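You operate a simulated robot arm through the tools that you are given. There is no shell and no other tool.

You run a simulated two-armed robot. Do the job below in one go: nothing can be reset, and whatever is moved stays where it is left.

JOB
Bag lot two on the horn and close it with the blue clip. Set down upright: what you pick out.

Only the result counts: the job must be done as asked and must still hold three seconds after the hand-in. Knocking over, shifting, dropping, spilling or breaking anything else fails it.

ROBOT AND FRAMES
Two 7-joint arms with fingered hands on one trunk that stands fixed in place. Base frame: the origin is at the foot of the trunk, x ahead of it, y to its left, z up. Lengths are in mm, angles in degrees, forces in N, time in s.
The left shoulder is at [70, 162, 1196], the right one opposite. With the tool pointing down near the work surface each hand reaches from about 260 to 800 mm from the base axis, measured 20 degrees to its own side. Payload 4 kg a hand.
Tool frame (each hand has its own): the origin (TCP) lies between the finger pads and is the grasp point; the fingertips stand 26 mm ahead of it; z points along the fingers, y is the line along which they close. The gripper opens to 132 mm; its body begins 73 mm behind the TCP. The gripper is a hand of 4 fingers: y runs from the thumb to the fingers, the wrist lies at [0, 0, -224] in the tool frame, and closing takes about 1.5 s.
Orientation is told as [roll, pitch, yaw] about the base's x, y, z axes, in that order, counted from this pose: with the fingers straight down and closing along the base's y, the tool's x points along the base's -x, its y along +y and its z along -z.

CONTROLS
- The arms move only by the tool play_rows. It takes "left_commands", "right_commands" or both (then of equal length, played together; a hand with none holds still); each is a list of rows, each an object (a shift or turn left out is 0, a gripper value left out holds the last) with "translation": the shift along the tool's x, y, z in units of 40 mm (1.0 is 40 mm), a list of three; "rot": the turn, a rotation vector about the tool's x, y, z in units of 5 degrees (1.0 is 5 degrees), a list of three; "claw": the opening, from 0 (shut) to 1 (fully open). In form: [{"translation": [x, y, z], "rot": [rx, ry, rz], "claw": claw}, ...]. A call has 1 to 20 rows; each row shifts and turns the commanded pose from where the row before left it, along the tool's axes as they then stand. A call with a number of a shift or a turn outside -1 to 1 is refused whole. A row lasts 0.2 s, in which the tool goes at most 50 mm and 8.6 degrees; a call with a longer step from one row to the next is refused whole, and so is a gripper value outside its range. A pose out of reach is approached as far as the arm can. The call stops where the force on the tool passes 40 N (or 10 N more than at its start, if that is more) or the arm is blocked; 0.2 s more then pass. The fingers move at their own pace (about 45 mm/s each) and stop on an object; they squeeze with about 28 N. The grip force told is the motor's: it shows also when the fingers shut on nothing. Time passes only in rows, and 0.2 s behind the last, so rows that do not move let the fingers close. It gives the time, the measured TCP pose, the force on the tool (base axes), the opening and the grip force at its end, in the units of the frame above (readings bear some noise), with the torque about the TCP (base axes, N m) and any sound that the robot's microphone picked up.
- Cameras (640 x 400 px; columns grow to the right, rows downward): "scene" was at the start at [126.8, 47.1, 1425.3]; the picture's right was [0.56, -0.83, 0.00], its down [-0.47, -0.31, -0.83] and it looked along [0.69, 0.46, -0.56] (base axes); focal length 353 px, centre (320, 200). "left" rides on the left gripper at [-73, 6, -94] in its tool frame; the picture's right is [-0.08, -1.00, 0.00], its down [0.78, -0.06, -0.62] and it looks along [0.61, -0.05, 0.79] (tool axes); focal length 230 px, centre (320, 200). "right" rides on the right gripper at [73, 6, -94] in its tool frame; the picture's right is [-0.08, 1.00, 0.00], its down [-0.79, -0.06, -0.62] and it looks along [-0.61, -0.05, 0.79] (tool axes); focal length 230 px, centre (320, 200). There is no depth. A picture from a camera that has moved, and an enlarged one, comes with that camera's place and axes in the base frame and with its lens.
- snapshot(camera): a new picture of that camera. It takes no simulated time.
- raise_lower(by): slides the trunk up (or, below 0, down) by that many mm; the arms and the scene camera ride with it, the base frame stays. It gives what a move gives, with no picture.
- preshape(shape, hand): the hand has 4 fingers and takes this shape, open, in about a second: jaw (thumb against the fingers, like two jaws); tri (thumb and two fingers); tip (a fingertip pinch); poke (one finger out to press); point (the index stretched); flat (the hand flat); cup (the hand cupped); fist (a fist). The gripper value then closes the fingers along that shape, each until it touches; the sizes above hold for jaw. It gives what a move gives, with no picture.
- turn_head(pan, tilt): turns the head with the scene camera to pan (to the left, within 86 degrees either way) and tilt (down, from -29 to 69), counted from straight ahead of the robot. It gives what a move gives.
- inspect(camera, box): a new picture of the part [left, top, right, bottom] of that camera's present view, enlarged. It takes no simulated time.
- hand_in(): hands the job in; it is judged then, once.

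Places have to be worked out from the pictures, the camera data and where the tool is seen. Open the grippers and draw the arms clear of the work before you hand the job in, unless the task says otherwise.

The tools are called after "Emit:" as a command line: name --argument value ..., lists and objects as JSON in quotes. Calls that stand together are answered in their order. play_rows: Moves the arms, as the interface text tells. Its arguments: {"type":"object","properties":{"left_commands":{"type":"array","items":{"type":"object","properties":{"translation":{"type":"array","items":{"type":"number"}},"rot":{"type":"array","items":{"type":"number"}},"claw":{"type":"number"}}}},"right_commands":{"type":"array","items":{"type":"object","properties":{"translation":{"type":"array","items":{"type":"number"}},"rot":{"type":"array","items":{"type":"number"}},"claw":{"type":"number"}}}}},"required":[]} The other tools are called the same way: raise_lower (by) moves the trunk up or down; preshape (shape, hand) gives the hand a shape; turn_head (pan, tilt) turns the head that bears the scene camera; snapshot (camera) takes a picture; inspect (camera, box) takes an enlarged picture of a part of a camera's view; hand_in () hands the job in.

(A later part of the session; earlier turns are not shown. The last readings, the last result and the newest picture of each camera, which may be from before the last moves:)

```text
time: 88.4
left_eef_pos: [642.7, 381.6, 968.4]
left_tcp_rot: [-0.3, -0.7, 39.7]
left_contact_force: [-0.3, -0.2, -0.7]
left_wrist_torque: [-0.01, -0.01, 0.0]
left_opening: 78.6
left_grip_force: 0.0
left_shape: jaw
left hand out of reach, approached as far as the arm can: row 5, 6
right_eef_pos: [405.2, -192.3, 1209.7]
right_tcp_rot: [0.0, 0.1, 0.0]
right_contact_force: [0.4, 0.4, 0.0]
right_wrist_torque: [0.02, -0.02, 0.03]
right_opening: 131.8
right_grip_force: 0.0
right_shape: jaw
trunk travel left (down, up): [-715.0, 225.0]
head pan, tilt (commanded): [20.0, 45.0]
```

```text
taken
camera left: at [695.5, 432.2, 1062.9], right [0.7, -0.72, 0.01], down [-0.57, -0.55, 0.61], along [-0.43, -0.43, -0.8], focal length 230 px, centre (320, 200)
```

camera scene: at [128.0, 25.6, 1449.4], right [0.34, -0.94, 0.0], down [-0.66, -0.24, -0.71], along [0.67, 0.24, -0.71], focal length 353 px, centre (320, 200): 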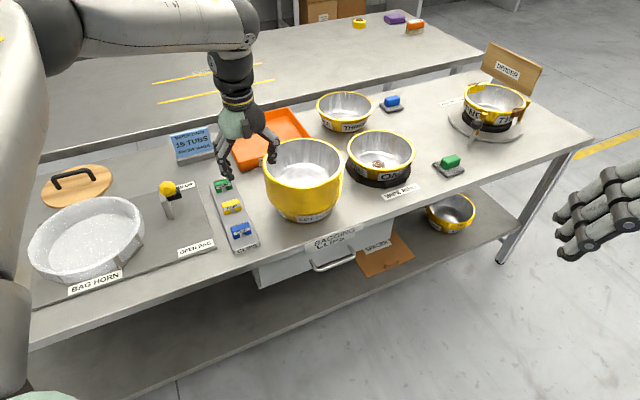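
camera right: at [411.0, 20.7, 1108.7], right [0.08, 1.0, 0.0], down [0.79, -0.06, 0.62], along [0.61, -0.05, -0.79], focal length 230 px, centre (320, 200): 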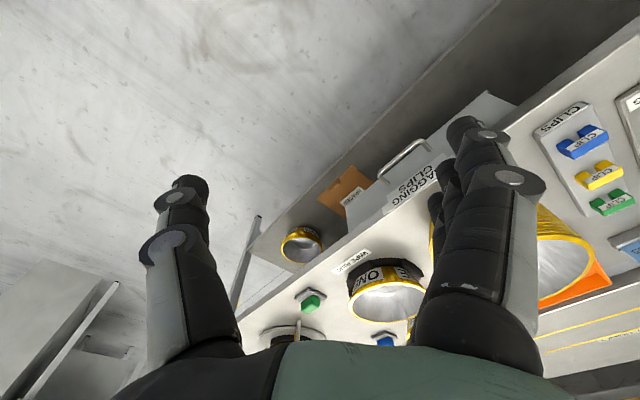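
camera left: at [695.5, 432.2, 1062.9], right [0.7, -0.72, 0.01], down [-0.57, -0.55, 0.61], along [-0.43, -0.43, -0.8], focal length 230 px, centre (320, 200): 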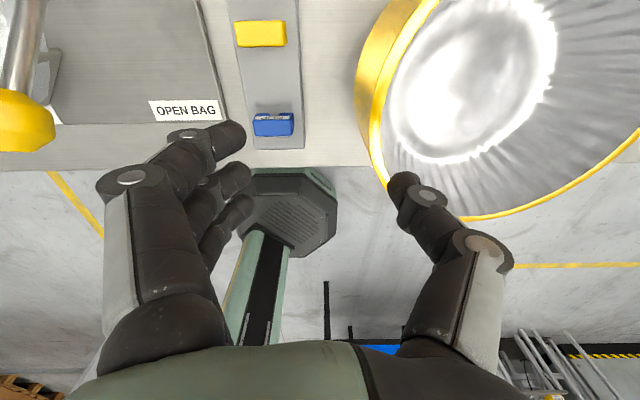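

I'm 50 mm short of the rim with the hand vertical, so I'll tilt it outward about its closing axis (the pinch direction stays horizontal) and reach for the rim from there.

Emit:
play_rows --left_commands '[{"rot": [0, -1, -1], "translation": [0, 0, -0.3]}, {"rot": [0, -1, 0], "translation": [0, 0, -0.3]}, {"rot": [0, -1, 0]}, {"rot": [0, -1, 0]}, {"rot": [0, -1, 0]}, {"translation": [-0.4, -0.4, 0.2]}, {"translation": [-0.4, -0.4, 0.2]}]'

Emit:
snapshot --camera "scene"

Emit:
snapshot --camera "left"

```text
time: 90.0
left_eef_pos: [692.2, 382.9, 990.1]
left_tcp_rot: [-0.4, -25.7, 45.0]
left_contact_force: [-1.1, -0.8, 0.8]
left_wrist_torque: [0.0, 0.01, 0.01]
left_opening: 78.5
left_grip_force: 0.0
left_shape: jaw
right_eef_pos: [407.4, -192.9, 1208.1]
right_tcp_rot: [0.0, 0.1, 0.0]
right_contact_force: [0.7, 0.6, -0.7]
right_wrist_torque: [0.0, 0.0, -0.02]
right_opening: 131.9
right_grip_force: 0.1
right_shape: jaw
trunk travel left (down, up): [-715.0, 225.0]
head pan, tilt (commanded): [20.0, 45.0]
```

```text
taken
camera scene: at [131.1, 25.9, 1449.1], right [0.34, -0.94, 0.0], down [-0.67, -0.24, -0.71], along [0.66, 0.24, -0.71], focal length 353 px, centre (320, 200)
```

scene: 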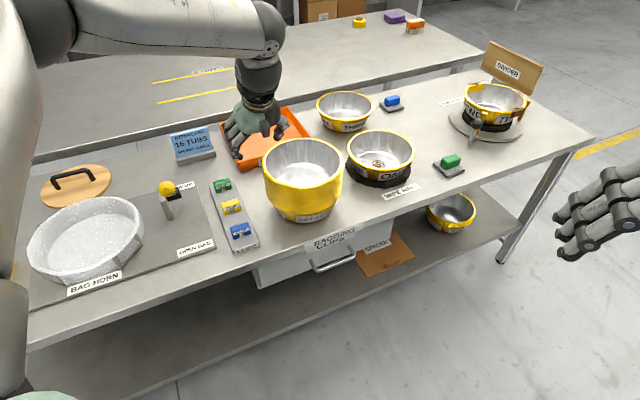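

```text
taken
camera left: at [706.8, 405.9, 1106.1], right [0.75, -0.66, 0.04], down [-0.65, -0.73, 0.22], along [-0.11, -0.19, -0.98], focal length 230 px, centre (320, 200)
```

left: 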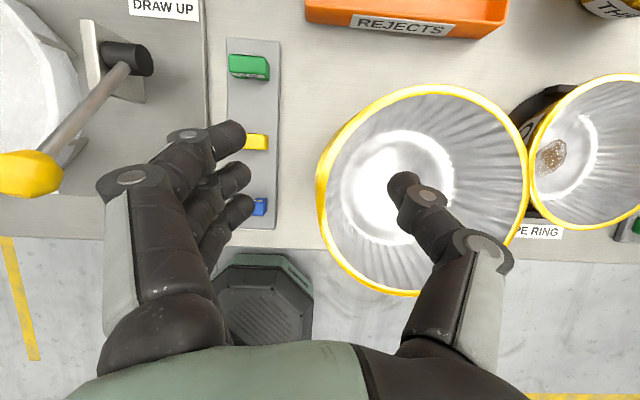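

The tilted pose works: thumb above the tub's inside, fingers above its left outside, and the TCP right over the rim. I'll come down so only the fingertips straddle the top rim (TCP z ≈ 915) and look.

Emit:
play_rows --left_commands '[{"translation": [0.275, 0, 0.571]}, {"translation": [0.275, 0, 0.571]}, {"translation": [0.275, 0, 0.571]}, {}]'

Emit:
snapshot --camera "left"

Emit:
inspect --camera "scene" --box '[190, 80, 370, 230]'

```text
time: 91.0
left_eef_pos: [673.5, 392.4, 925.2]
left_tcp_rot: [-0.7, -25.8, 44.9]
left_contact_force: [-0.4, 0.6, 0.0]
left_wrist_torque: [0.01, 0.0, 0.0]
left_opening: 78.9
left_grip_force: 0.0
left_shape: jaw
left hand out of reach, approached as far as the arm can: row 1, 2, 3
right_eef_pos: [405.4, -192.0, 1209.6]
right_tcp_rot: [0.0, 0.1, 0.0]
right_contact_force: [-0.1, -0.7, 0.0]
right_wrist_torque: [-0.04, 0.01, 0.01]
right_opening: 131.6
right_grip_force: 0.1
right_shape: jaw
trunk travel left (down, up): [-715.0, 225.0]
head pan, tilt (commanded): [20.0, 45.0]
```

```text
taken
camera left: at [687.8, 415.2, 1041.7], right [0.75, -0.66, 0.04], down [-0.65, -0.73, 0.22], along [-0.11, -0.19, -0.98], focal length 230 px, centre (320, 200)
```

left: 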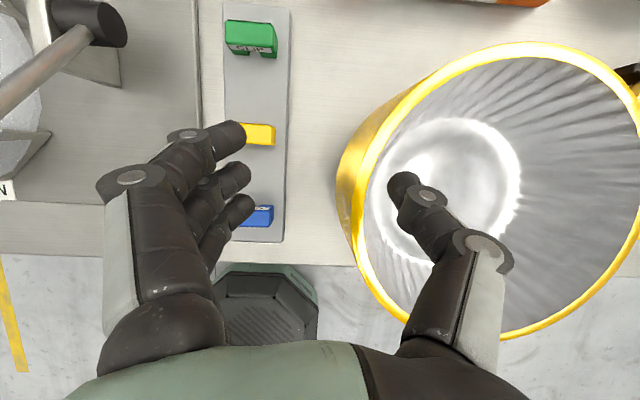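

```text
2.67 times, centred on (280, 155) of scene
camera zoom: at [130.2, 25.5, 1449.2], right [0.34, -0.94, 0.0], down [-0.66, -0.24, -0.71], along [0.66, 0.24, -0.71], focal length 941 px, centre (427, 320)
```

zoom: 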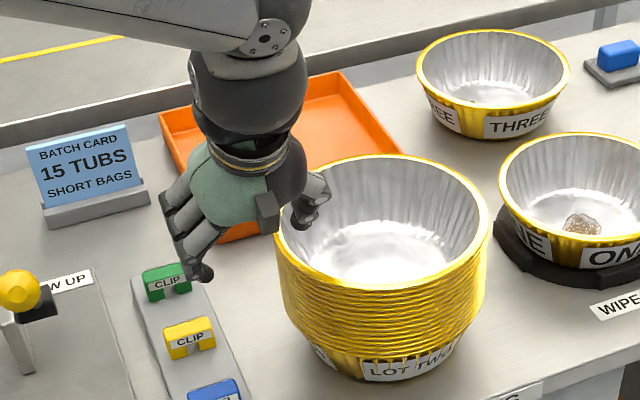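

Descending with the arm runs into its reach limit, but the trunk can do the vertical motion instead. I'll go back up to the good pose, then lower with the trunk.

Emit:
play_rows --left_commands '[{"translation": [-0.289, -0.164, -0.555]}, {"translation": [-0.289, -0.164, -0.555]}, {"translation": [-0.289, -0.164, -0.555]}, {}]'

Emit:
raise_lower --by -60

Emit:
snapshot --camera "left"

```text
time: 92.0
left_eef_pos: [688.4, 381.4, 1001.7]
left_tcp_rot: [-0.4, -25.7, 45.0]
left_contact_force: [0.3, -0.7, 0.0]
left_wrist_torque: [0.01, -0.04, 0.0]
left_opening: 78.8
left_grip_force: 0.2
left_shape: jaw
right_eef_pos: [406.4, -192.4, 1208.4]
right_tcp_rot: [-0.1, -0.1, 0.0]
right_contact_force: [-0.1, 0.5, 0.8]
right_wrist_torque: [-0.01, -0.02, -0.01]
right_opening: 131.9
right_grip_force: 0.1
right_shape: jaw
trunk travel left (down, up): [-715.0, 225.0]
head pan, tilt (commanded): [20.0, 45.0]
```

```text
time: 93.0
left_eef_pos: [688.7, 380.2, 941.3]
left_tcp_rot: [-0.5, -25.7, 44.9]
left_contact_force: [-0.8, 0.3, -0.4]
left_wrist_torque: [-0.03, 0.0, -0.01]
left_opening: 78.7
left_grip_force: 0.0
left_shape: jaw
right_eef_pos: [404.5, -192.7, 1149.7]
right_tcp_rot: [0.0, -0.1, 0.1]
right_contact_force: [-0.5, -1.3, 0.7]
right_wrist_torque: [-0.01, 0.02, -0.04]
right_opening: 131.5
right_grip_force: 0.1
right_shape: jaw
trunk travel left (down, up): [-655.0, 285.0]
head pan, tilt (commanded): [20.0, 45.0]
```

```text
taken
camera left: at [703.5, 402.9, 1057.6], right [0.75, -0.66, 0.04], down [-0.65, -0.73, 0.22], along [-0.11, -0.19, -0.98], focal length 230 px, centre (320, 200)
```

left: 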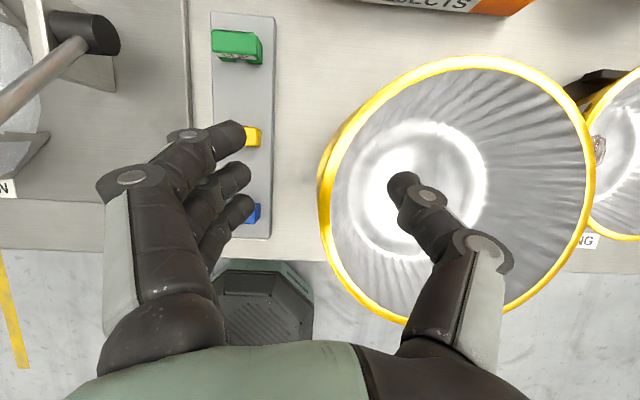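

The trunk moves the hand straight down with XY held. I'll lower another 24 mm so just the fingertips straddle the top rim, then close.

Emit:
raise_lower --by -24

Emit:
play_rows --left_commands '[{"claw": 0}, {}, {}, {}, {}, {}, {}]'

Emit:
snapshot --camera "left"

Emit:
inspect --camera "scene" --box '[190, 40, 390, 190]'

```text
time: 93.7
left_eef_pos: [688.9, 381.0, 917.3]
left_tcp_rot: [-0.6, -25.7, 45.0]
left_contact_force: [-1.2, 0.0, 0.6]
left_wrist_torque: [0.01, -0.03, 0.01]
left_opening: 78.6
left_grip_force: 0.0
left_shape: jaw
right_eef_pos: [404.5, -191.9, 1125.5]
right_tcp_rot: [0.1, 0.0, 0.0]
right_contact_force: [0.2, -0.1, -0.1]
right_wrist_torque: [-0.02, 0.0, -0.01]
right_opening: 131.8
right_grip_force: 0.1
right_shape: jaw
trunk travel left (down, up): [-631.0, 309.0]
head pan, tilt (commanded): [20.0, 45.0]
```

```text
time: 95.3
left_eef_pos: [689.5, 380.1, 917.5]
left_tcp_rot: [-0.4, -25.7, 45.0]
left_contact_force: [0.0, 0.3, 0.2]
left_wrist_torque: [0.09, 0.02, -0.03]
left_opening: 0.3
left_grip_force: 28.1
left_shape: jaw
right_eef_pos: [406.1, -192.8, 1124.9]
right_tcp_rot: [0.0, 0.1, -0.1]
right_contact_force: [-0.6, 0.9, 0.6]
right_wrist_torque: [-0.01, 0.01, -0.01]
right_opening: 131.8
right_grip_force: 0.0
right_shape: jaw
trunk travel left (down, up): [-631.0, 309.0]
head pan, tilt (commanded): [20.0, 45.0]
```

```text
taken
camera left: at [703.7, 402.9, 1033.3], right [0.75, -0.66, 0.04], down [-0.65, -0.73, 0.22], along [-0.11, -0.19, -0.98], focal length 230 px, centre (320, 200)
```

left: 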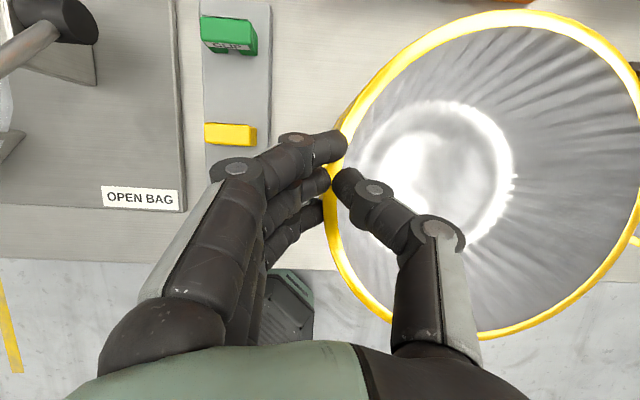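

```text
2.67 times, centred on (290, 115) of scene
camera zoom: at [129.9, 25.5, 1365.2], right [0.34, -0.94, 0.0], down [-0.66, -0.24, -0.71], along [0.66, 0.24, -0.71], focal length 941 px, centre (400, 427)
```

zoom: 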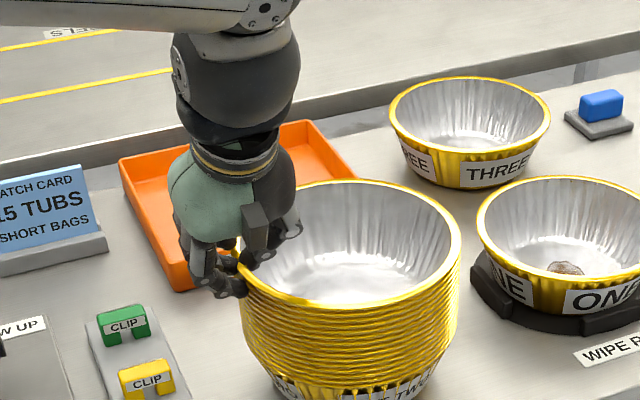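

The reading says nearly shut (0.3 mm), so I may hold just a sliver of rim or nothing. I'll raise 25 mm with the trunk and look.

Emit:
raise_lower --by 25

Emit:
snapshot --camera "left"

Emit:
inspect --camera "scene" --box '[190, 40, 390, 190]'

```text
time: 96.0
left_eef_pos: [690.3, 380.2, 942.1]
left_tcp_rot: [-0.3, -25.7, 45.2]
left_contact_force: [0.7, 0.0, -1.6]
left_wrist_torque: [0.11, 0.1, 0.01]
left_opening: 0.1
left_grip_force: 28.0
left_shape: jaw
right_eef_pos: [406.9, -192.3, 1149.0]
right_tcp_rot: [0.0, 0.1, 0.0]
right_contact_force: [0.2, -0.8, -0.3]
right_wrist_torque: [-0.02, -0.01, 0.01]
right_opening: 131.9
right_grip_force: 0.0
right_shape: jaw
trunk travel left (down, up): [-656.0, 284.0]
head pan, tilt (commanded): [20.0, 45.0]
```

```text
taken
camera left: at [704.0, 403.2, 1057.9], right [0.75, -0.66, 0.04], down [-0.65, -0.73, 0.22], along [-0.11, -0.19, -0.98], focal length 230 px, centre (320, 200)
```

left: 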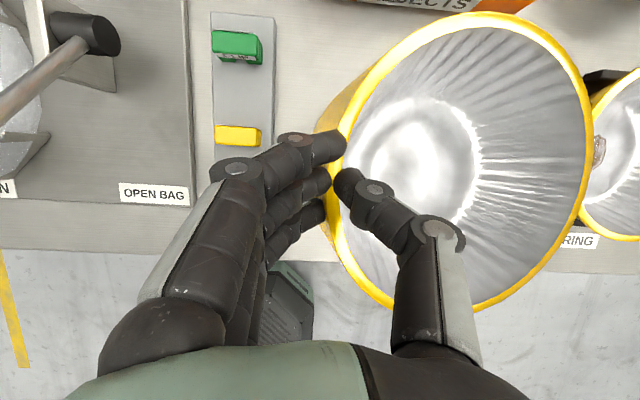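

```text
2.67 times, centred on (290, 115) of scene
camera zoom: at [130.5, 25.7, 1390.2], right [0.34, -0.94, 0.0], down [-0.67, -0.24, -0.71], along [0.66, 0.24, -0.71], focal length 941 px, centre (400, 427)
```

zoom: 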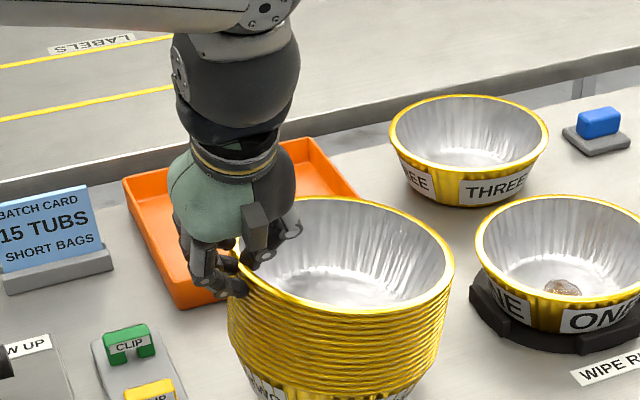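

The hand carries about 1.6 N, so something is lifting. I'll zoom in closely to see whether it's one tub or the whole stack tilting.

Emit:
inspect --camera "scene" --box '[265, 105, 365, 195]'

Emit:
inspect --camera "left" --box '[300, 0, 620, 330]'

Emit:
snapshot --camera "right"

```text
4.44 times, centred on (315, 150) of scene
camera zoom: at [130.5, 25.7, 1390.2], right [0.34, -0.94, 0.0], down [-0.67, -0.24, -0.71], along [0.66, 0.24, -0.71], focal length 1568 px, centre (342, 422)
```

zoom: 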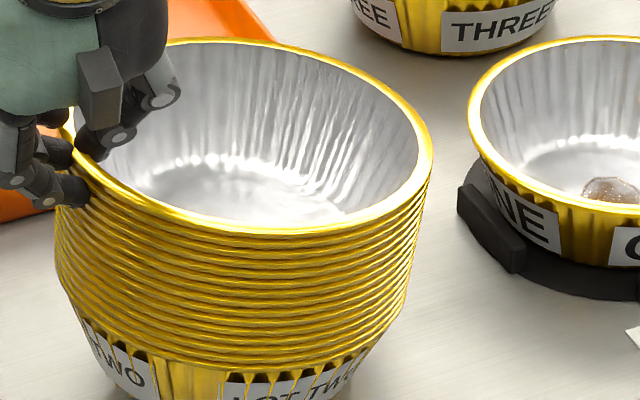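

```text
1.21 times, centred on (460, 165) of left
camera zoom: at [704.0, 403.2, 1057.9], right [0.75, -0.66, 0.04], down [-0.65, -0.73, 0.22], along [-0.11, -0.19, -0.98], focal length 279 px, centre (150, 242)
```

zoom: 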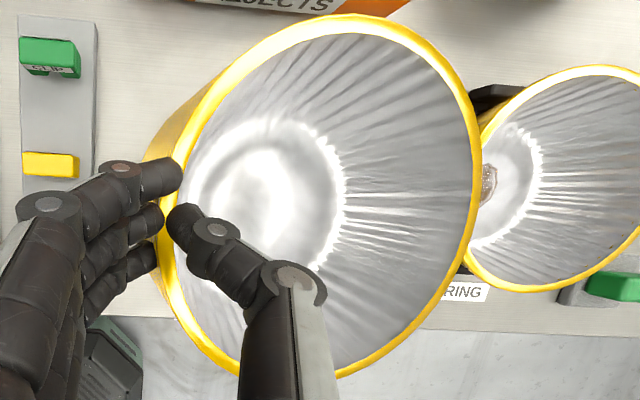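

```text
taken
camera right: at [333.7, -186.6, 1242.5], right [0.08, 1.0, 0.0], down [0.79, -0.06, 0.62], along [0.61, -0.05, -0.79], focal length 230 px, centre (320, 200)
```

right: 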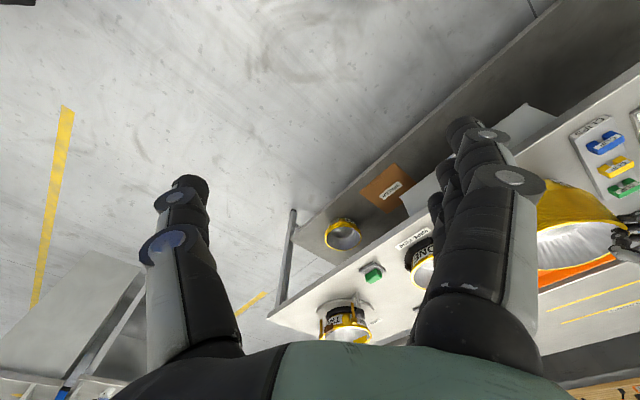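

The whole stack tilts together as one piece, so the lot handles as a single rigid nest (about 3 N). I'll set it straight back down and take a deeper grip so it can be lifted level.

Emit:
raise_lower --by -25

Emit:
play_rows --left_commands '[{"claw": 0.5}, {}, {}, {}, {}]'

Emit:
snapshot --camera "left"

Emit:
inspect --camera "scene" --box '[230, 80, 390, 200]'

```text
time: 96.8
left_eef_pos: [689.1, 379.2, 917.3]
left_tcp_rot: [-0.6, -25.9, 45.0]
left_contact_force: [-0.5, -0.4, -0.7]
left_wrist_torque: [0.06, 0.05, -0.03]
left_opening: 0.0
left_grip_force: 28.1
left_shape: jaw
right_eef_pos: [405.7, -191.6, 1125.6]
right_tcp_rot: [0.0, -0.1, 0.1]
right_contact_force: [0.2, 0.6, 0.0]
right_wrist_torque: [-0.02, 0.03, -0.01]
right_opening: 131.7
right_grip_force: 0.0
right_shape: jaw
trunk travel left (down, up): [-631.0, 309.0]
head pan, tilt (commanded): [20.0, 45.0]
```

```text
time: 98.0
left_eef_pos: [688.5, 380.6, 917.9]
left_tcp_rot: [-0.6, -25.7, 45.0]
left_contact_force: [0.2, 0.2, 0.5]
left_wrist_torque: [-0.01, -0.01, 0.01]
left_opening: 65.6
left_grip_force: 0.0
left_shape: jaw
right_eef_pos: [405.5, -193.6, 1125.4]
right_tcp_rot: [-0.1, 0.0, 0.1]
right_contact_force: [0.8, -0.3, 0.3]
right_wrist_torque: [-0.03, 0.01, -0.02]
right_opening: 131.5
right_grip_force: 0.0
right_shape: jaw
trunk travel left (down, up): [-631.0, 309.0]
head pan, tilt (commanded): [20.0, 45.0]
```

```text
taken
camera left: at [703.7, 403.0, 1033.4], right [0.75, -0.66, 0.04], down [-0.65, -0.73, 0.22], along [-0.11, -0.19, -0.98], focal length 230 px, centre (320, 200)
```

left: 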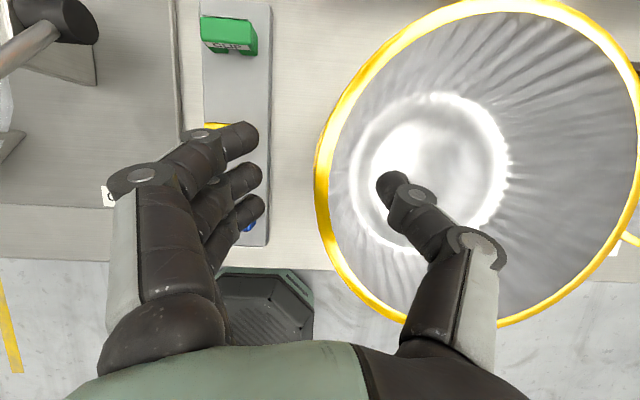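

```text
3.33 times, centred on (310, 140) of scene
camera zoom: at [129.8, 25.6, 1365.2], right [0.34, -0.94, 0.0], down [-0.66, -0.24, -0.71], along [0.66, 0.24, -0.71], focal length 1176 px, centre (353, 400)
```

zoom: 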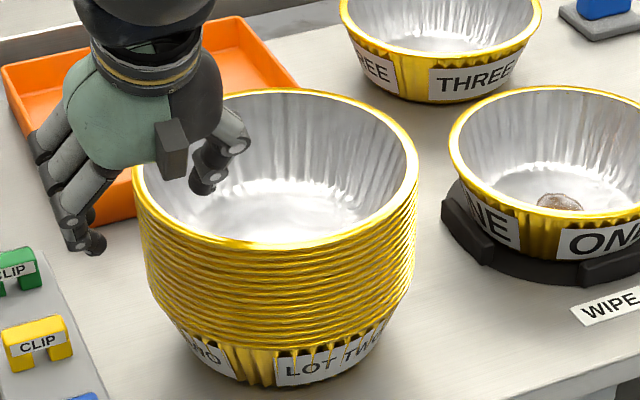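

The stack is back upright in place. To hold it level I'll need a deep pinch with the hand rolled about 15° so the thumb follows the sloping inner wall and the fingers bear low outside. I'll raise, roll, and re-check alignment.

Emit:
raise_lower --by 70

Emit:
play_rows --left_commands '[{"rot": [1, 0, 0], "claw": 0.62}, {"rot": [1, 0, 0]}, {"rot": [1, 0, 0]}, {}]'

Emit:
snapshot --camera "left"

Emit:
snapshot --camera "scene"

```text
time: 99.0
left_eef_pos: [689.1, 380.5, 987.6]
left_tcp_rot: [-0.5, -25.8, 45.0]
left_contact_force: [0.5, -0.1, -1.2]
left_wrist_torque: [-0.01, 0.0, -0.02]
left_opening: 65.6
left_grip_force: 0.0
left_shape: jaw
right_eef_pos: [406.2, -192.4, 1194.5]
right_tcp_rot: [-0.1, 0.1, 0.0]
right_contact_force: [0.2, -0.6, 0.1]
right_wrist_torque: [-0.01, 0.0, 0.0]
right_opening: 131.7
right_grip_force: 0.0
right_shape: jaw
trunk travel left (down, up): [-701.0, 239.0]
head pan, tilt (commanded): [20.0, 45.0]
```

```text
time: 100.0
left_eef_pos: [689.1, 378.8, 986.2]
left_tcp_rot: [-15.5, -25.7, 45.0]
left_contact_force: [0.4, -1.6, 0.2]
left_wrist_torque: [-0.03, -0.02, 0.01]
left_opening: 81.5
left_grip_force: 0.1
left_shape: jaw
right_eef_pos: [406.3, -193.2, 1195.0]
right_tcp_rot: [0.0, 0.1, 0.0]
right_contact_force: [0.0, 0.7, 0.4]
right_wrist_torque: [-0.03, -0.01, 0.0]
right_opening: 131.9
right_grip_force: 0.1
right_shape: jaw
trunk travel left (down, up): [-701.0, 239.0]
head pan, tilt (commanded): [20.0, 45.0]
```

```text
taken
camera left: at [688.1, 420.9, 1098.8], right [0.65, -0.71, 0.27], down [-0.76, -0.61, 0.21], along [0.02, -0.34, -0.94], focal length 230 px, centre (320, 200)
```

left: 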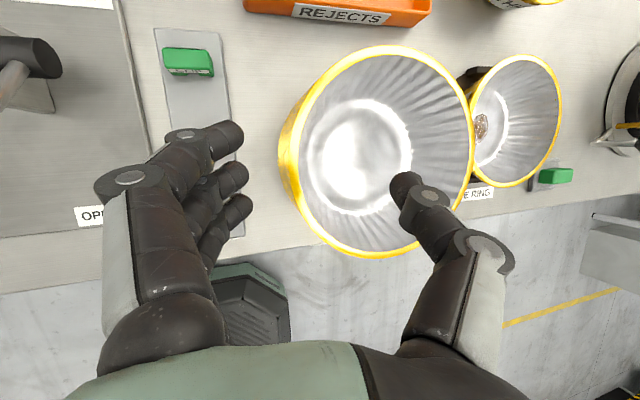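

```text
taken
camera scene: at [129.9, 25.2, 1435.2], right [0.34, -0.94, 0.0], down [-0.66, -0.24, -0.71], along [0.66, 0.24, -0.71], focal length 353 px, centre (320, 200)
```

scene: 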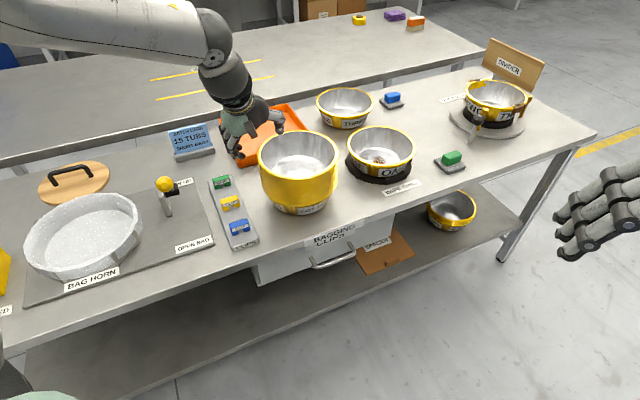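

The roll leans the fingers toward the stack as intended and the TCP is still above the rim's left edge. I'll lower with the trunk in two stages to put the thumb deep inside and the fingers outside.

Emit:
raise_lower --by -75

Emit:
snapshot --camera "left"

Emit:
inspect --camera "scene" --box '[200, 60, 360, 180]'

```text
time: 101.2
left_eef_pos: [689.1, 379.5, 912.0]
left_tcp_rot: [-15.5, -25.6, 45.0]
left_contact_force: [0.3, -0.6, -0.3]
left_wrist_torque: [0.01, -0.01, 0.02]
left_opening: 81.6
left_grip_force: 0.0
left_shape: jaw
right_eef_pos: [404.2, -192.5, 1119.9]
right_tcp_rot: [0.1, 0.0, 0.0]
right_contact_force: [0.0, -0.4, -0.7]
right_wrist_torque: [-0.02, 0.0, 0.03]
right_opening: 132.3
right_grip_force: 0.0
right_shape: jaw
trunk travel left (down, up): [-626.0, 314.0]
head pan, tilt (commanded): [20.0, 45.0]
```

```text
taken
camera left: at [687.9, 421.1, 1023.9], right [0.65, -0.71, 0.27], down [-0.76, -0.61, 0.21], along [0.02, -0.34, -0.94], focal length 230 px, centre (320, 200)
```

left: 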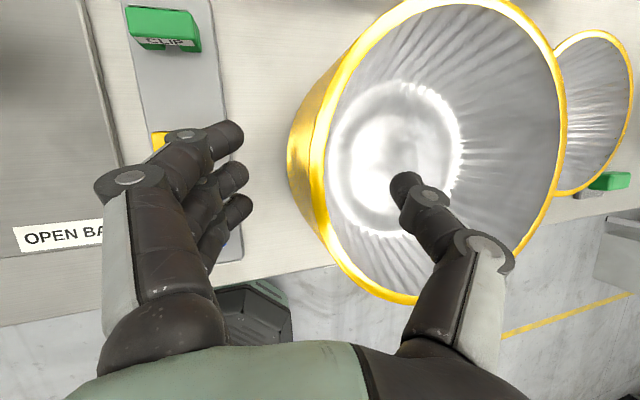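

```text
3.33 times, centred on (280, 120) of scene
camera zoom: at [129.7, 25.5, 1360.3], right [0.34, -0.94, 0.0], down [-0.66, -0.24, -0.71], along [0.66, 0.24, -0.71], focal length 1176 px, centre (453, 467)
```

zoom: 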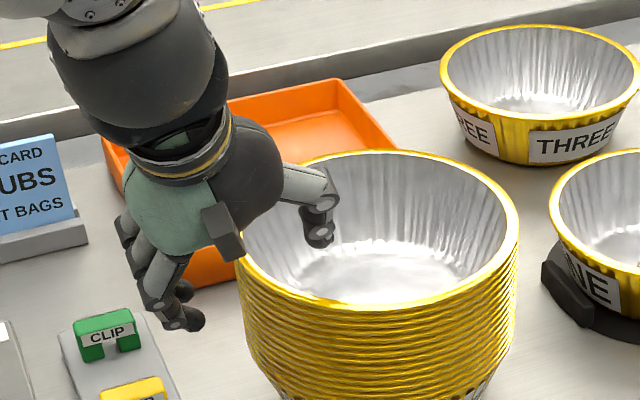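

Thumb is inside and fingers are outside with good clearance. I'll lower the last 30 mm and close the grip.

Emit:
raise_lower --by -30

Emit:
play_rows --left_commands '[{"claw": 0}, {}, {}, {}, {}, {}, {}, {}]'

Emit:
snapshot --camera "left"

Emit:
inspect --camera "scene" --box '[200, 40, 360, 160]'

```text
time: 101.9
left_eef_pos: [688.8, 379.7, 880.9]
left_tcp_rot: [-15.5, -25.8, 45.0]
left_contact_force: [-0.6, 0.6, 0.8]
left_wrist_torque: [-0.01, 0.02, 0.0]
left_opening: 81.7
left_grip_force: 0.1
left_shape: jaw
right_eef_pos: [405.9, -193.0, 1090.7]
right_tcp_rot: [0.1, 0.0, 0.0]
right_contact_force: [0.1, -0.3, -1.2]
right_wrist_torque: [-0.01, 0.0, 0.01]
right_opening: 132.0
right_grip_force: 0.1
right_shape: jaw
trunk travel left (down, up): [-596.0, 344.0]
head pan, tilt (commanded): [20.0, 45.0]
```

```text
time: 103.7
left_eef_pos: [688.4, 379.8, 881.9]
left_tcp_rot: [-15.4, -25.7, 45.0]
left_contact_force: [-1.0, -0.4, 0.7]
left_wrist_torque: [0.11, 0.09, 0.02]
left_opening: 5.4
left_grip_force: 27.4
left_shape: jaw
right_eef_pos: [406.5, -192.7, 1090.0]
right_tcp_rot: [0.0, 0.1, 0.0]
right_contact_force: [0.5, 0.2, 0.6]
right_wrist_torque: [-0.01, 0.0, -0.01]
right_opening: 131.9
right_grip_force: 0.0
right_shape: jaw
trunk travel left (down, up): [-596.0, 344.0]
head pan, tilt (commanded): [20.0, 45.0]
```

```text
taken
camera left: at [688.1, 421.3, 993.4], right [0.65, -0.71, 0.27], down [-0.76, -0.61, 0.21], along [0.02, -0.34, -0.94], focal length 230 px, centre (320, 200)
```

left: 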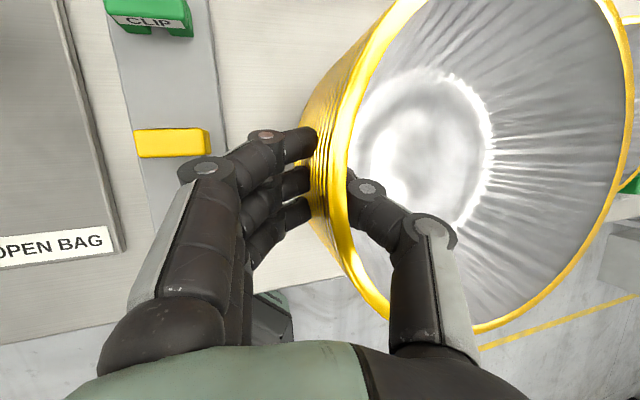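

```text
3.33 times, centred on (280, 100) of scene
camera zoom: at [130.0, 25.7, 1330.2], right [0.34, -0.94, 0.0], down [-0.66, -0.24, -0.71], along [0.66, 0.24, -0.71], focal length 1176 px, centre (453, 533)
```

zoom: 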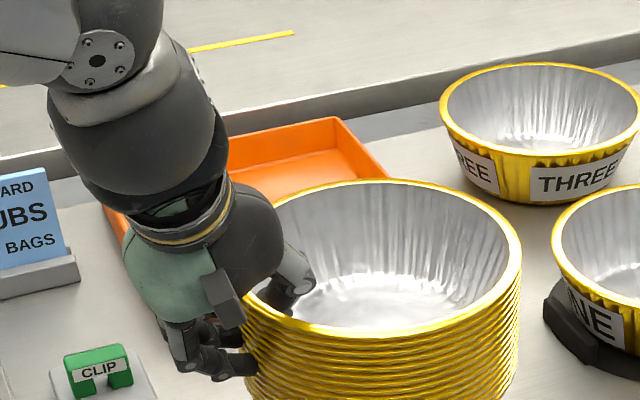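

The hand now has a deep pinch on the wall (5.4 mm thick). I'll lift 25 mm with the trunk and check whether the stack comes up level.

Emit:
raise_lower --by 25

Emit:
inspect --camera "scene" --box '[220, 60, 400, 200]'

Emit:
snapshot --camera "left"

```text
time: 104.4
left_eef_pos: [689.7, 380.5, 905.9]
left_tcp_rot: [-15.4, -25.7, 45.1]
left_contact_force: [0.5, 0.9, -1.8]
left_wrist_torque: [0.1, 0.13, 0.01]
left_opening: 5.2
left_grip_force: 28.3
left_shape: jaw
right_eef_pos: [406.4, -192.5, 1114.3]
right_tcp_rot: [-0.1, 0.1, -0.1]
right_contact_force: [0.3, 0.2, 0.2]
right_wrist_torque: [0.03, 0.03, 0.0]
right_opening: 132.0
right_grip_force: 0.0
right_shape: jaw
trunk travel left (down, up): [-621.0, 319.0]
head pan, tilt (commanded): [20.0, 45.0]
```

```text
2.86 times, centred on (310, 130) of scene
camera zoom: at [130.6, 25.7, 1355.1], right [0.34, -0.94, 0.0], down [-0.67, -0.24, -0.71], along [0.66, 0.24, -0.71], focal length 1008 px, centre (349, 400)
```

zoom: 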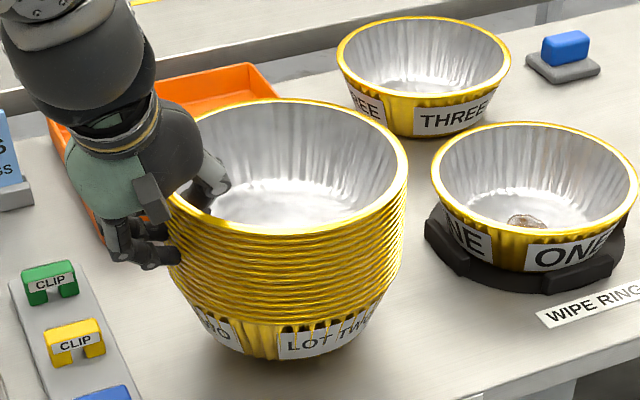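

```text
taken
camera left: at [688.5, 421.4, 1018.1], right [0.65, -0.71, 0.27], down [-0.76, -0.61, 0.21], along [0.02, -0.34, -0.94], focal length 230 px, centre (320, 200)
```

left: 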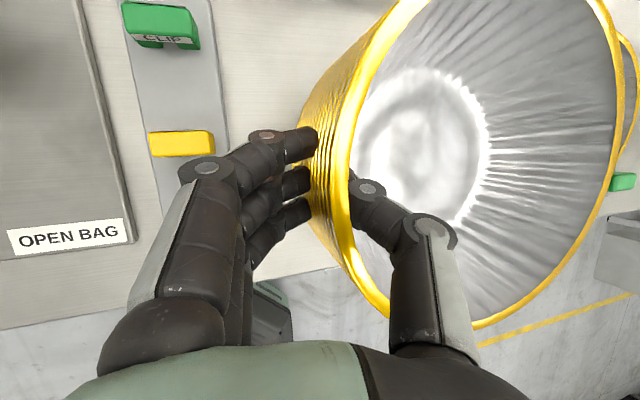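

The stack is fully off the table and hanging level (about 1.8 N, steady grip). I'll raise it well above the lever knob with the trunk before carrying it across.

Emit:
raise_lower --by 215

Emit:
turn_head --pan 35 --tilt 48

Emit:
snapshot --camera "scene"

Emit:
inspect --camera "scene" --box '[260, 80, 460, 240]'

```text
time: 106.7
left_eef_pos: [689.4, 379.5, 1121.8]
left_tcp_rot: [-15.6, -25.7, 45.1]
left_contact_force: [0.3, 0.2, -1.9]
left_wrist_torque: [0.14, 0.19, 0.02]
left_opening: 5.2
left_grip_force: 27.6
left_shape: jaw
right_eef_pos: [406.4, -192.7, 1328.6]
right_tcp_rot: [-0.1, 0.2, 0.0]
right_contact_force: [-0.4, 0.5, 0.1]
right_wrist_torque: [-0.02, 0.04, 0.04]
right_opening: 131.8
right_grip_force: 0.1
right_shape: jaw
trunk travel left (down, up): [-836.0, 104.0]
head pan, tilt (commanded): [20.0, 45.0]
```

```text
time: 107.5
left_eef_pos: [688.5, 379.8, 1120.3]
left_tcp_rot: [-15.4, -25.7, 44.9]
left_contact_force: [0.5, -0.2, -2.3]
left_wrist_torque: [0.13, 0.14, 0.0]
left_opening: 5.2
left_grip_force: 28.1
left_shape: jaw
right_eef_pos: [405.7, -193.7, 1330.2]
right_tcp_rot: [0.0, 0.1, 0.1]
right_contact_force: [-0.1, -0.1, 0.3]
right_wrist_torque: [-0.02, -0.01, -0.01]
right_opening: 131.7
right_grip_force: 0.0
right_shape: jaw
trunk travel left (down, up): [-836.0, 104.0]
head pan, tilt (commanded): [35.0, 48.0]
```

```text
taken
camera scene: at [118.5, 43.1, 1566.0], right [0.57, -0.82, 0.0], down [-0.61, -0.43, -0.67], along [0.55, 0.38, -0.74], focal length 353 px, centre (320, 200)
```

scene: 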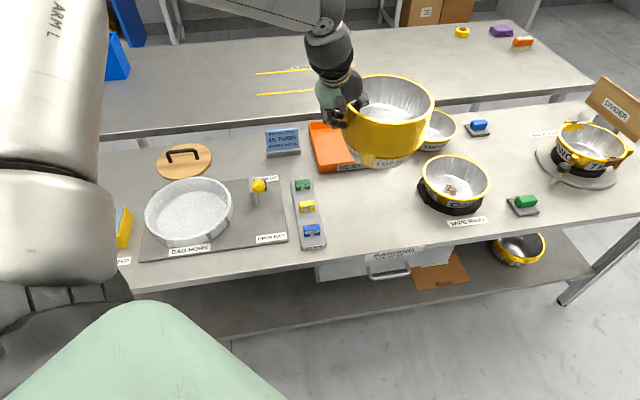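

```text
2.50 times, centred on (360, 160) of scene
camera zoom: at [118.5, 43.1, 1566.0], right [0.57, -0.82, 0.0], down [-0.61, -0.43, -0.67], along [0.55, 0.38, -0.74], focal length 882 px, centre (220, 300)
```

zoom: 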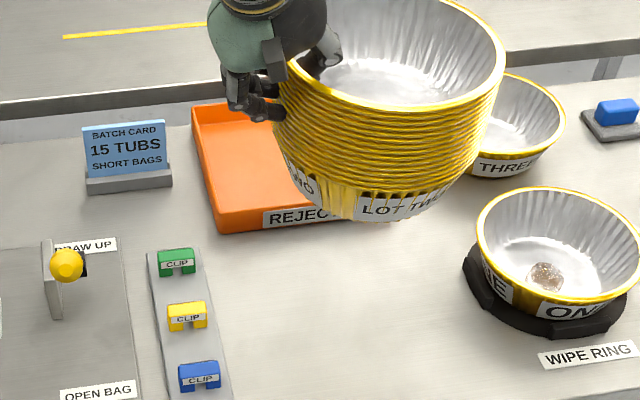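

The stack hangs securely, with its base around 995 mm, well above the lever knob. I'll carry it across to the horn in one smooth translation with constant hand orientation.

Emit:
play_rows --left_commands '[{"translation": [-0.045, 0.35, -0.07]}, {"translation": [-0.091, 0.705, -0.1435]}, {"translation": [-0.091, 0.705, -0.1435]}, {"translation": [-0.091, 0.705, -0.1435]}, {"translation": [-0.091, 0.705, -0.1435]}, {"translation": [-0.091, 0.705, -0.1435]}, {"translation": [-0.091, 0.705, -0.1435]}, {"translation": [-0.091, 0.705, -0.1435]}, {"translation": [-0.091, 0.705, -0.1435]}]'

Emit:
snapshot --camera "scene"

```text
time: 109.5
left_eef_pos: [541.1, 576.9, 1119.6]
left_tcp_rot: [-15.5, -25.6, 45.1]
left_contact_force: [-0.1, 0.3, -1.6]
left_wrist_torque: [0.12, 0.16, -0.06]
left_opening: 5.2
left_grip_force: 28.1
left_shape: jaw
right_eef_pos: [405.4, -190.8, 1330.3]
right_tcp_rot: [-0.1, 0.0, 0.0]
right_contact_force: [-0.2, -0.9, 0.0]
right_wrist_torque: [0.0, 0.0, 0.01]
right_opening: 131.8
right_grip_force: 0.0
right_shape: jaw
trunk travel left (down, up): [-836.0, 104.0]
head pan, tilt (commanded): [35.0, 48.0]
```

```text
taken
camera scene: at [117.0, 44.5, 1566.1], right [0.57, -0.82, 0.0], down [-0.61, -0.43, -0.67], along [0.55, 0.38, -0.74], focal length 353 px, centre (320, 200)
```

scene: 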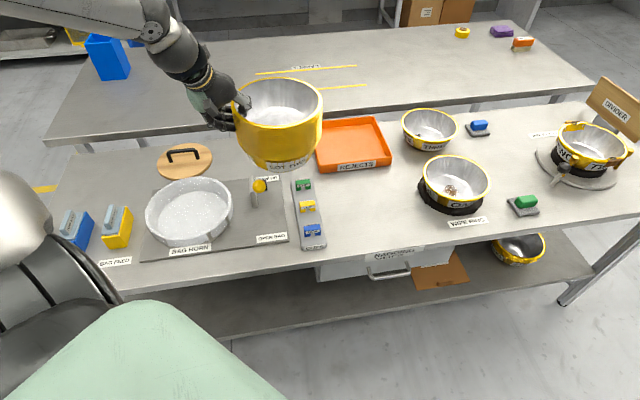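

Halfway across and stable. I'll continue the second half to bring the stack above the bag.

Emit:
play_rows --left_commands '[{"translation": [-0.0956, 0.744, -0.152]}, {"translation": [-0.0956, 0.744, -0.152]}, {"translation": [-0.0956, 0.744, -0.152]}, {"translation": [-0.0956, 0.744, -0.152]}, {"translation": [-0.0956, 0.744, -0.152]}, {"translation": [-0.0956, 0.744, -0.152]}, {"translation": [-0.0956, 0.744, -0.152]}, {"translation": [-0.0956, 0.6, -0.152]}, {"translation": [-0.07, 0.4, -0.1]}, {}]'

Emit:
turn_head --pan 50 --tilt 48

Emit:
snapshot --camera "scene"

Emit:
snapshot --camera "left"

```text
time: 111.7
left_eef_pos: [386.7, 781.0, 1119.8]
left_tcp_rot: [-15.5, -25.7, 45.0]
left_contact_force: [0.7, -0.4, -2.6]
left_wrist_torque: [0.14, 0.19, -0.03]
left_opening: 5.3
left_grip_force: 27.6
left_shape: jaw
right_eef_pos: [406.5, -191.3, 1330.2]
right_tcp_rot: [0.0, 0.1, 0.0]
right_contact_force: [-0.3, 0.1, 0.1]
right_wrist_torque: [0.0, 0.0, 0.01]
right_opening: 131.8
right_grip_force: 0.1
right_shape: jaw
trunk travel left (down, up): [-836.0, 104.0]
head pan, tilt (commanded): [35.0, 48.0]
```

```text
time: 112.4
left_eef_pos: [388.5, 782.1, 1118.6]
left_tcp_rot: [-15.5, -25.6, 44.9]
left_contact_force: [-0.4, -1.2, -1.7]
left_wrist_torque: [0.09, 0.14, -0.01]
left_opening: 5.0
left_grip_force: 27.6
left_shape: jaw
right_eef_pos: [406.1, -192.4, 1328.9]
right_tcp_rot: [0.0, 0.0, -0.1]
right_contact_force: [0.2, -0.3, 0.5]
right_wrist_torque: [0.01, 0.02, 0.0]
right_opening: 131.8
right_grip_force: 0.2
right_shape: jaw
trunk travel left (down, up): [-836.0, 104.0]
head pan, tilt (commanded): [50.0, 48.0]
```

```text
taken
camera scene: at [104.2, 58.5, 1566.0], right [0.77, -0.64, 0.0], down [-0.48, -0.57, -0.67], along [0.43, 0.51, -0.74], focal length 353 px, centre (320, 200)
```

scene: 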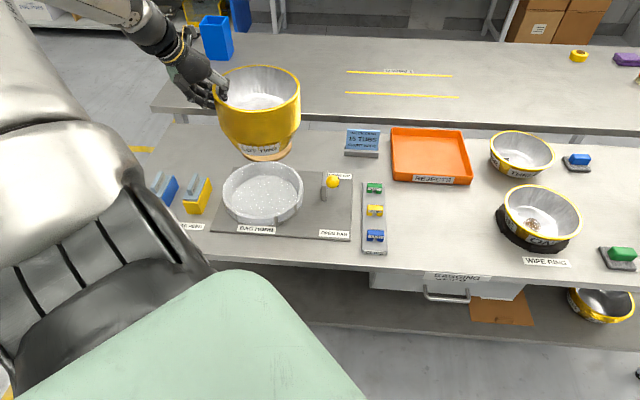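

```text
taken
camera left: at [386.5, 823.6, 1231.8], right [0.65, -0.71, 0.27], down [-0.76, -0.61, 0.21], along [0.02, -0.34, -0.94], focal length 230 px, centre (320, 200)
```

left: 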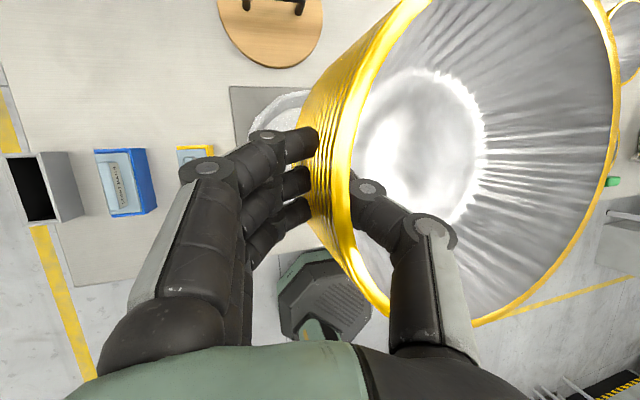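

The stack is now close to above the bag. I'll zoom in to measure both the stack's and the bag's centres for a precise alignment.

Emit:
inspect --camera "scene" --box '[180, 50, 380, 250]'

Emit:
inspect --camera "scene" --box '[200, 150, 320, 245]'

```text
2.00 times, centred on (280, 150) of scene
camera zoom: at [104.2, 58.5, 1566.0], right [0.77, -0.64, 0.0], down [-0.48, -0.57, -0.67], along [0.43, 0.51, -0.74], focal length 706 px, centre (400, 300)
```

zoom: 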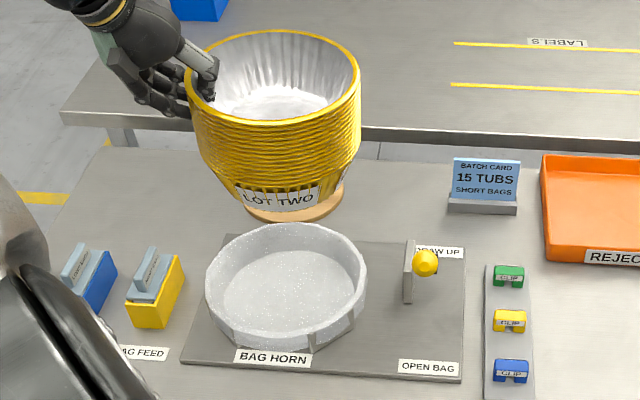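

```text
4.21 times, centred on (260, 198) of scene
camera zoom: at [104.2, 58.5, 1566.0], right [0.77, -0.64, 0.0], down [-0.48, -0.57, -0.67], along [0.43, 0.51, -0.74], focal length 1486 px, centre (573, 210)
```

zoom: 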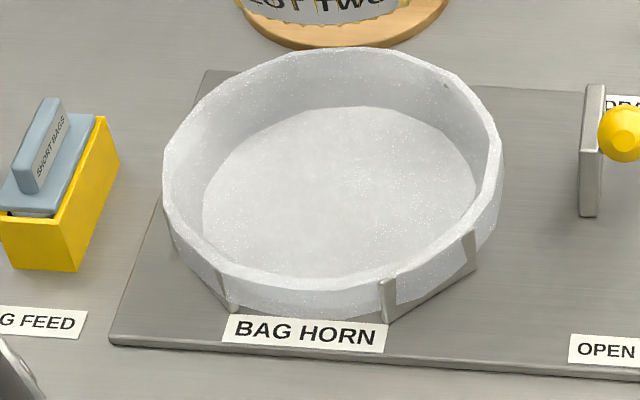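

Stack centre is about [459, 708] and the bag centre about [442, 724]. I'll shift the stack ~23 mm left to line up and lower most of the way with the trunk.

Emit:
play_rows --left_commands '[{"translation": [0.008, 0.28, -0.079]}, {"translation": [0.008, 0.28, -0.079]}, {}]'

Emit:
raise_lower --by -150

Emit:
snapshot --camera "scene"

Emit:
inspect --camera "scene" --box '[180, 50, 380, 210]'

Emit:
snapshot --camera "left"

```text
time: 113.2
left_eef_pos: [371.5, 798.9, 1120.4]
left_tcp_rot: [-15.4, -25.7, 45.0]
left_contact_force: [0.1, 0.2, -2.3]
left_wrist_torque: [0.14, 0.14, -0.03]
left_opening: 5.0
left_grip_force: 27.3
left_shape: jaw
right_eef_pos: [406.8, -192.7, 1329.6]
right_tcp_rot: [0.1, 0.0, 0.0]
right_contact_force: [0.5, -0.4, -0.1]
right_wrist_torque: [-0.01, 0.0, -0.01]
right_opening: 131.9
right_grip_force: 0.2
right_shape: jaw
trunk travel left (down, up): [-836.0, 104.0]
head pan, tilt (commanded): [50.0, 48.0]
```

```text
time: 115.0
left_eef_pos: [371.2, 799.0, 969.5]
left_tcp_rot: [-15.5, -25.7, 44.9]
left_contact_force: [0.7, 0.7, -3.5]
left_wrist_torque: [0.16, 0.15, -0.02]
left_opening: 5.0
left_grip_force: 28.0
left_shape: jaw
right_eef_pos: [406.3, -193.1, 1179.8]
right_tcp_rot: [0.1, 0.0, -0.1]
right_contact_force: [0.4, 0.5, -0.1]
right_wrist_torque: [0.03, 0.01, -0.04]
right_opening: 131.8
right_grip_force: 0.0
right_shape: jaw
trunk travel left (down, up): [-686.0, 254.0]
head pan, tilt (commanded): [50.0, 48.0]
```

```text
taken
camera scene: at [104.1, 58.5, 1416.1], right [0.77, -0.64, 0.0], down [-0.48, -0.57, -0.67], along [0.43, 0.51, -0.74], focal length 353 px, centre (320, 200)
```

scene: 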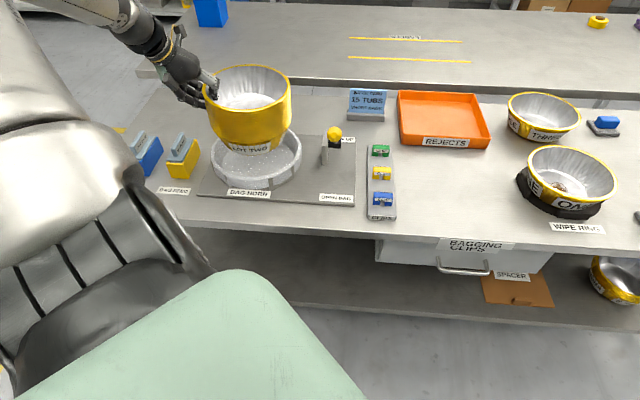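

```text
2.50 times, centred on (280, 130) of scene
camera zoom: at [104.1, 58.5, 1416.1], right [0.77, -0.64, 0.0], down [-0.48, -0.57, -0.67], along [0.43, 0.51, -0.74], focal length 882 px, centre (420, 375)
```

zoom: 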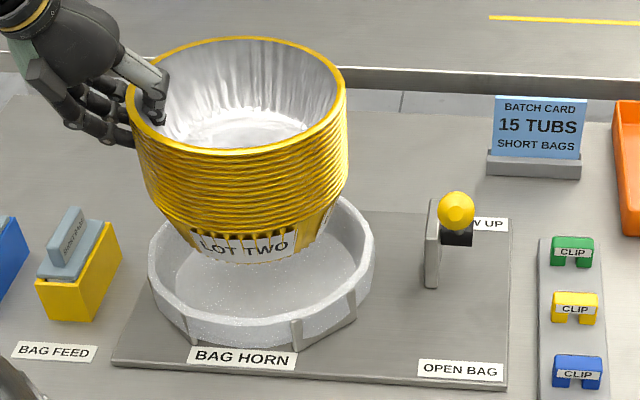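

```text
taken
camera left: at [369.9, 840.1, 1081.8], right [0.65, -0.71, 0.27], down [-0.76, -0.61, 0.21], along [0.02, -0.34, -0.94], focal length 230 px, centre (320, 200)
```

left: 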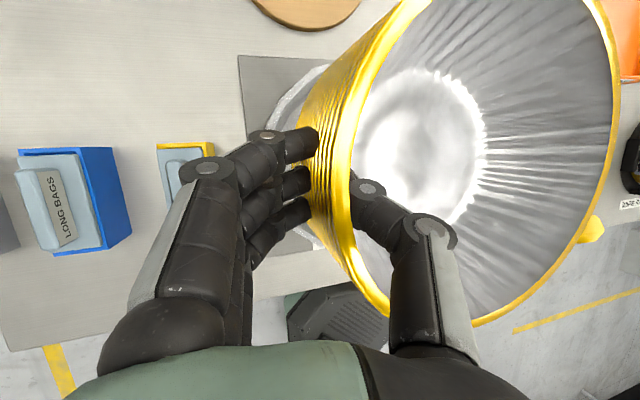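

The stack lines up with the bag; it droops about 3.5° on its free (right) side. I'll counter-rotate the hand by that much to level it before lowering further.

Emit:
play_rows --left_commands '[{"rot": [0.315, -0.039, -0.147]}, {"rot": [0.315, -0.039, -0.147]}, {}]'

Emit:
raise_lower --by -45

Emit:
inspect --camera "scene" --box '[180, 20, 380, 180]'

```text
time: 115.8
left_eef_pos: [370.1, 798.6, 970.3]
left_tcp_rot: [-19.4, -25.7, 46.7]
left_contact_force: [0.5, 0.4, -2.2]
left_wrist_torque: [0.15, 0.18, 0.0]
left_opening: 5.1
left_grip_force: 28.1
left_shape: jaw
right_eef_pos: [406.1, -192.1, 1181.3]
right_tcp_rot: [0.1, 0.1, 0.0]
right_contact_force: [0.4, 0.5, 0.2]
right_wrist_torque: [0.01, -0.01, -0.03]
right_opening: 132.1
right_grip_force: 0.1
right_shape: jaw
trunk travel left (down, up): [-686.0, 254.0]
head pan, tilt (commanded): [50.0, 48.0]
```

```text
time: 116.7
left_eef_pos: [370.4, 799.5, 925.7]
left_tcp_rot: [-19.3, -25.5, 46.8]
left_contact_force: [0.2, 0.3, -2.6]
left_wrist_torque: [0.12, 0.16, 0.03]
left_opening: 4.7
left_grip_force: 27.9
left_shape: jaw
right_eef_pos: [405.9, -193.7, 1135.1]
right_tcp_rot: [0.0, 0.0, 0.0]
right_contact_force: [-0.5, -0.7, -0.1]
right_wrist_torque: [-0.02, -0.01, 0.01]
right_opening: 131.9
right_grip_force: 0.0
right_shape: jaw
trunk travel left (down, up): [-641.0, 299.0]
head pan, tilt (commanded): [50.0, 48.0]
```

```text
2.50 times, centred on (280, 100) of scene
camera zoom: at [103.8, 58.4, 1371.0], right [0.77, -0.64, 0.0], down [-0.48, -0.57, -0.67], along [0.43, 0.51, -0.74], focal length 882 px, centre (420, 450)
```

zoom: 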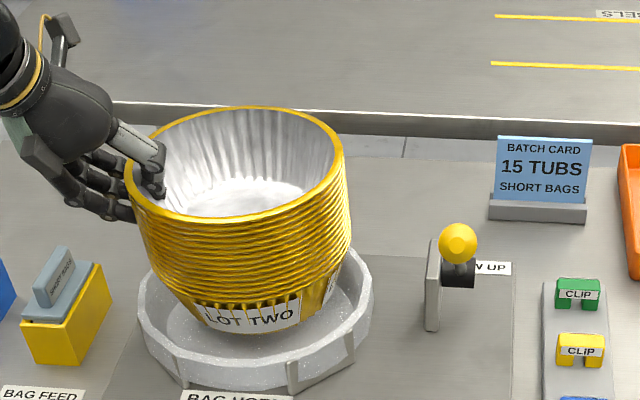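

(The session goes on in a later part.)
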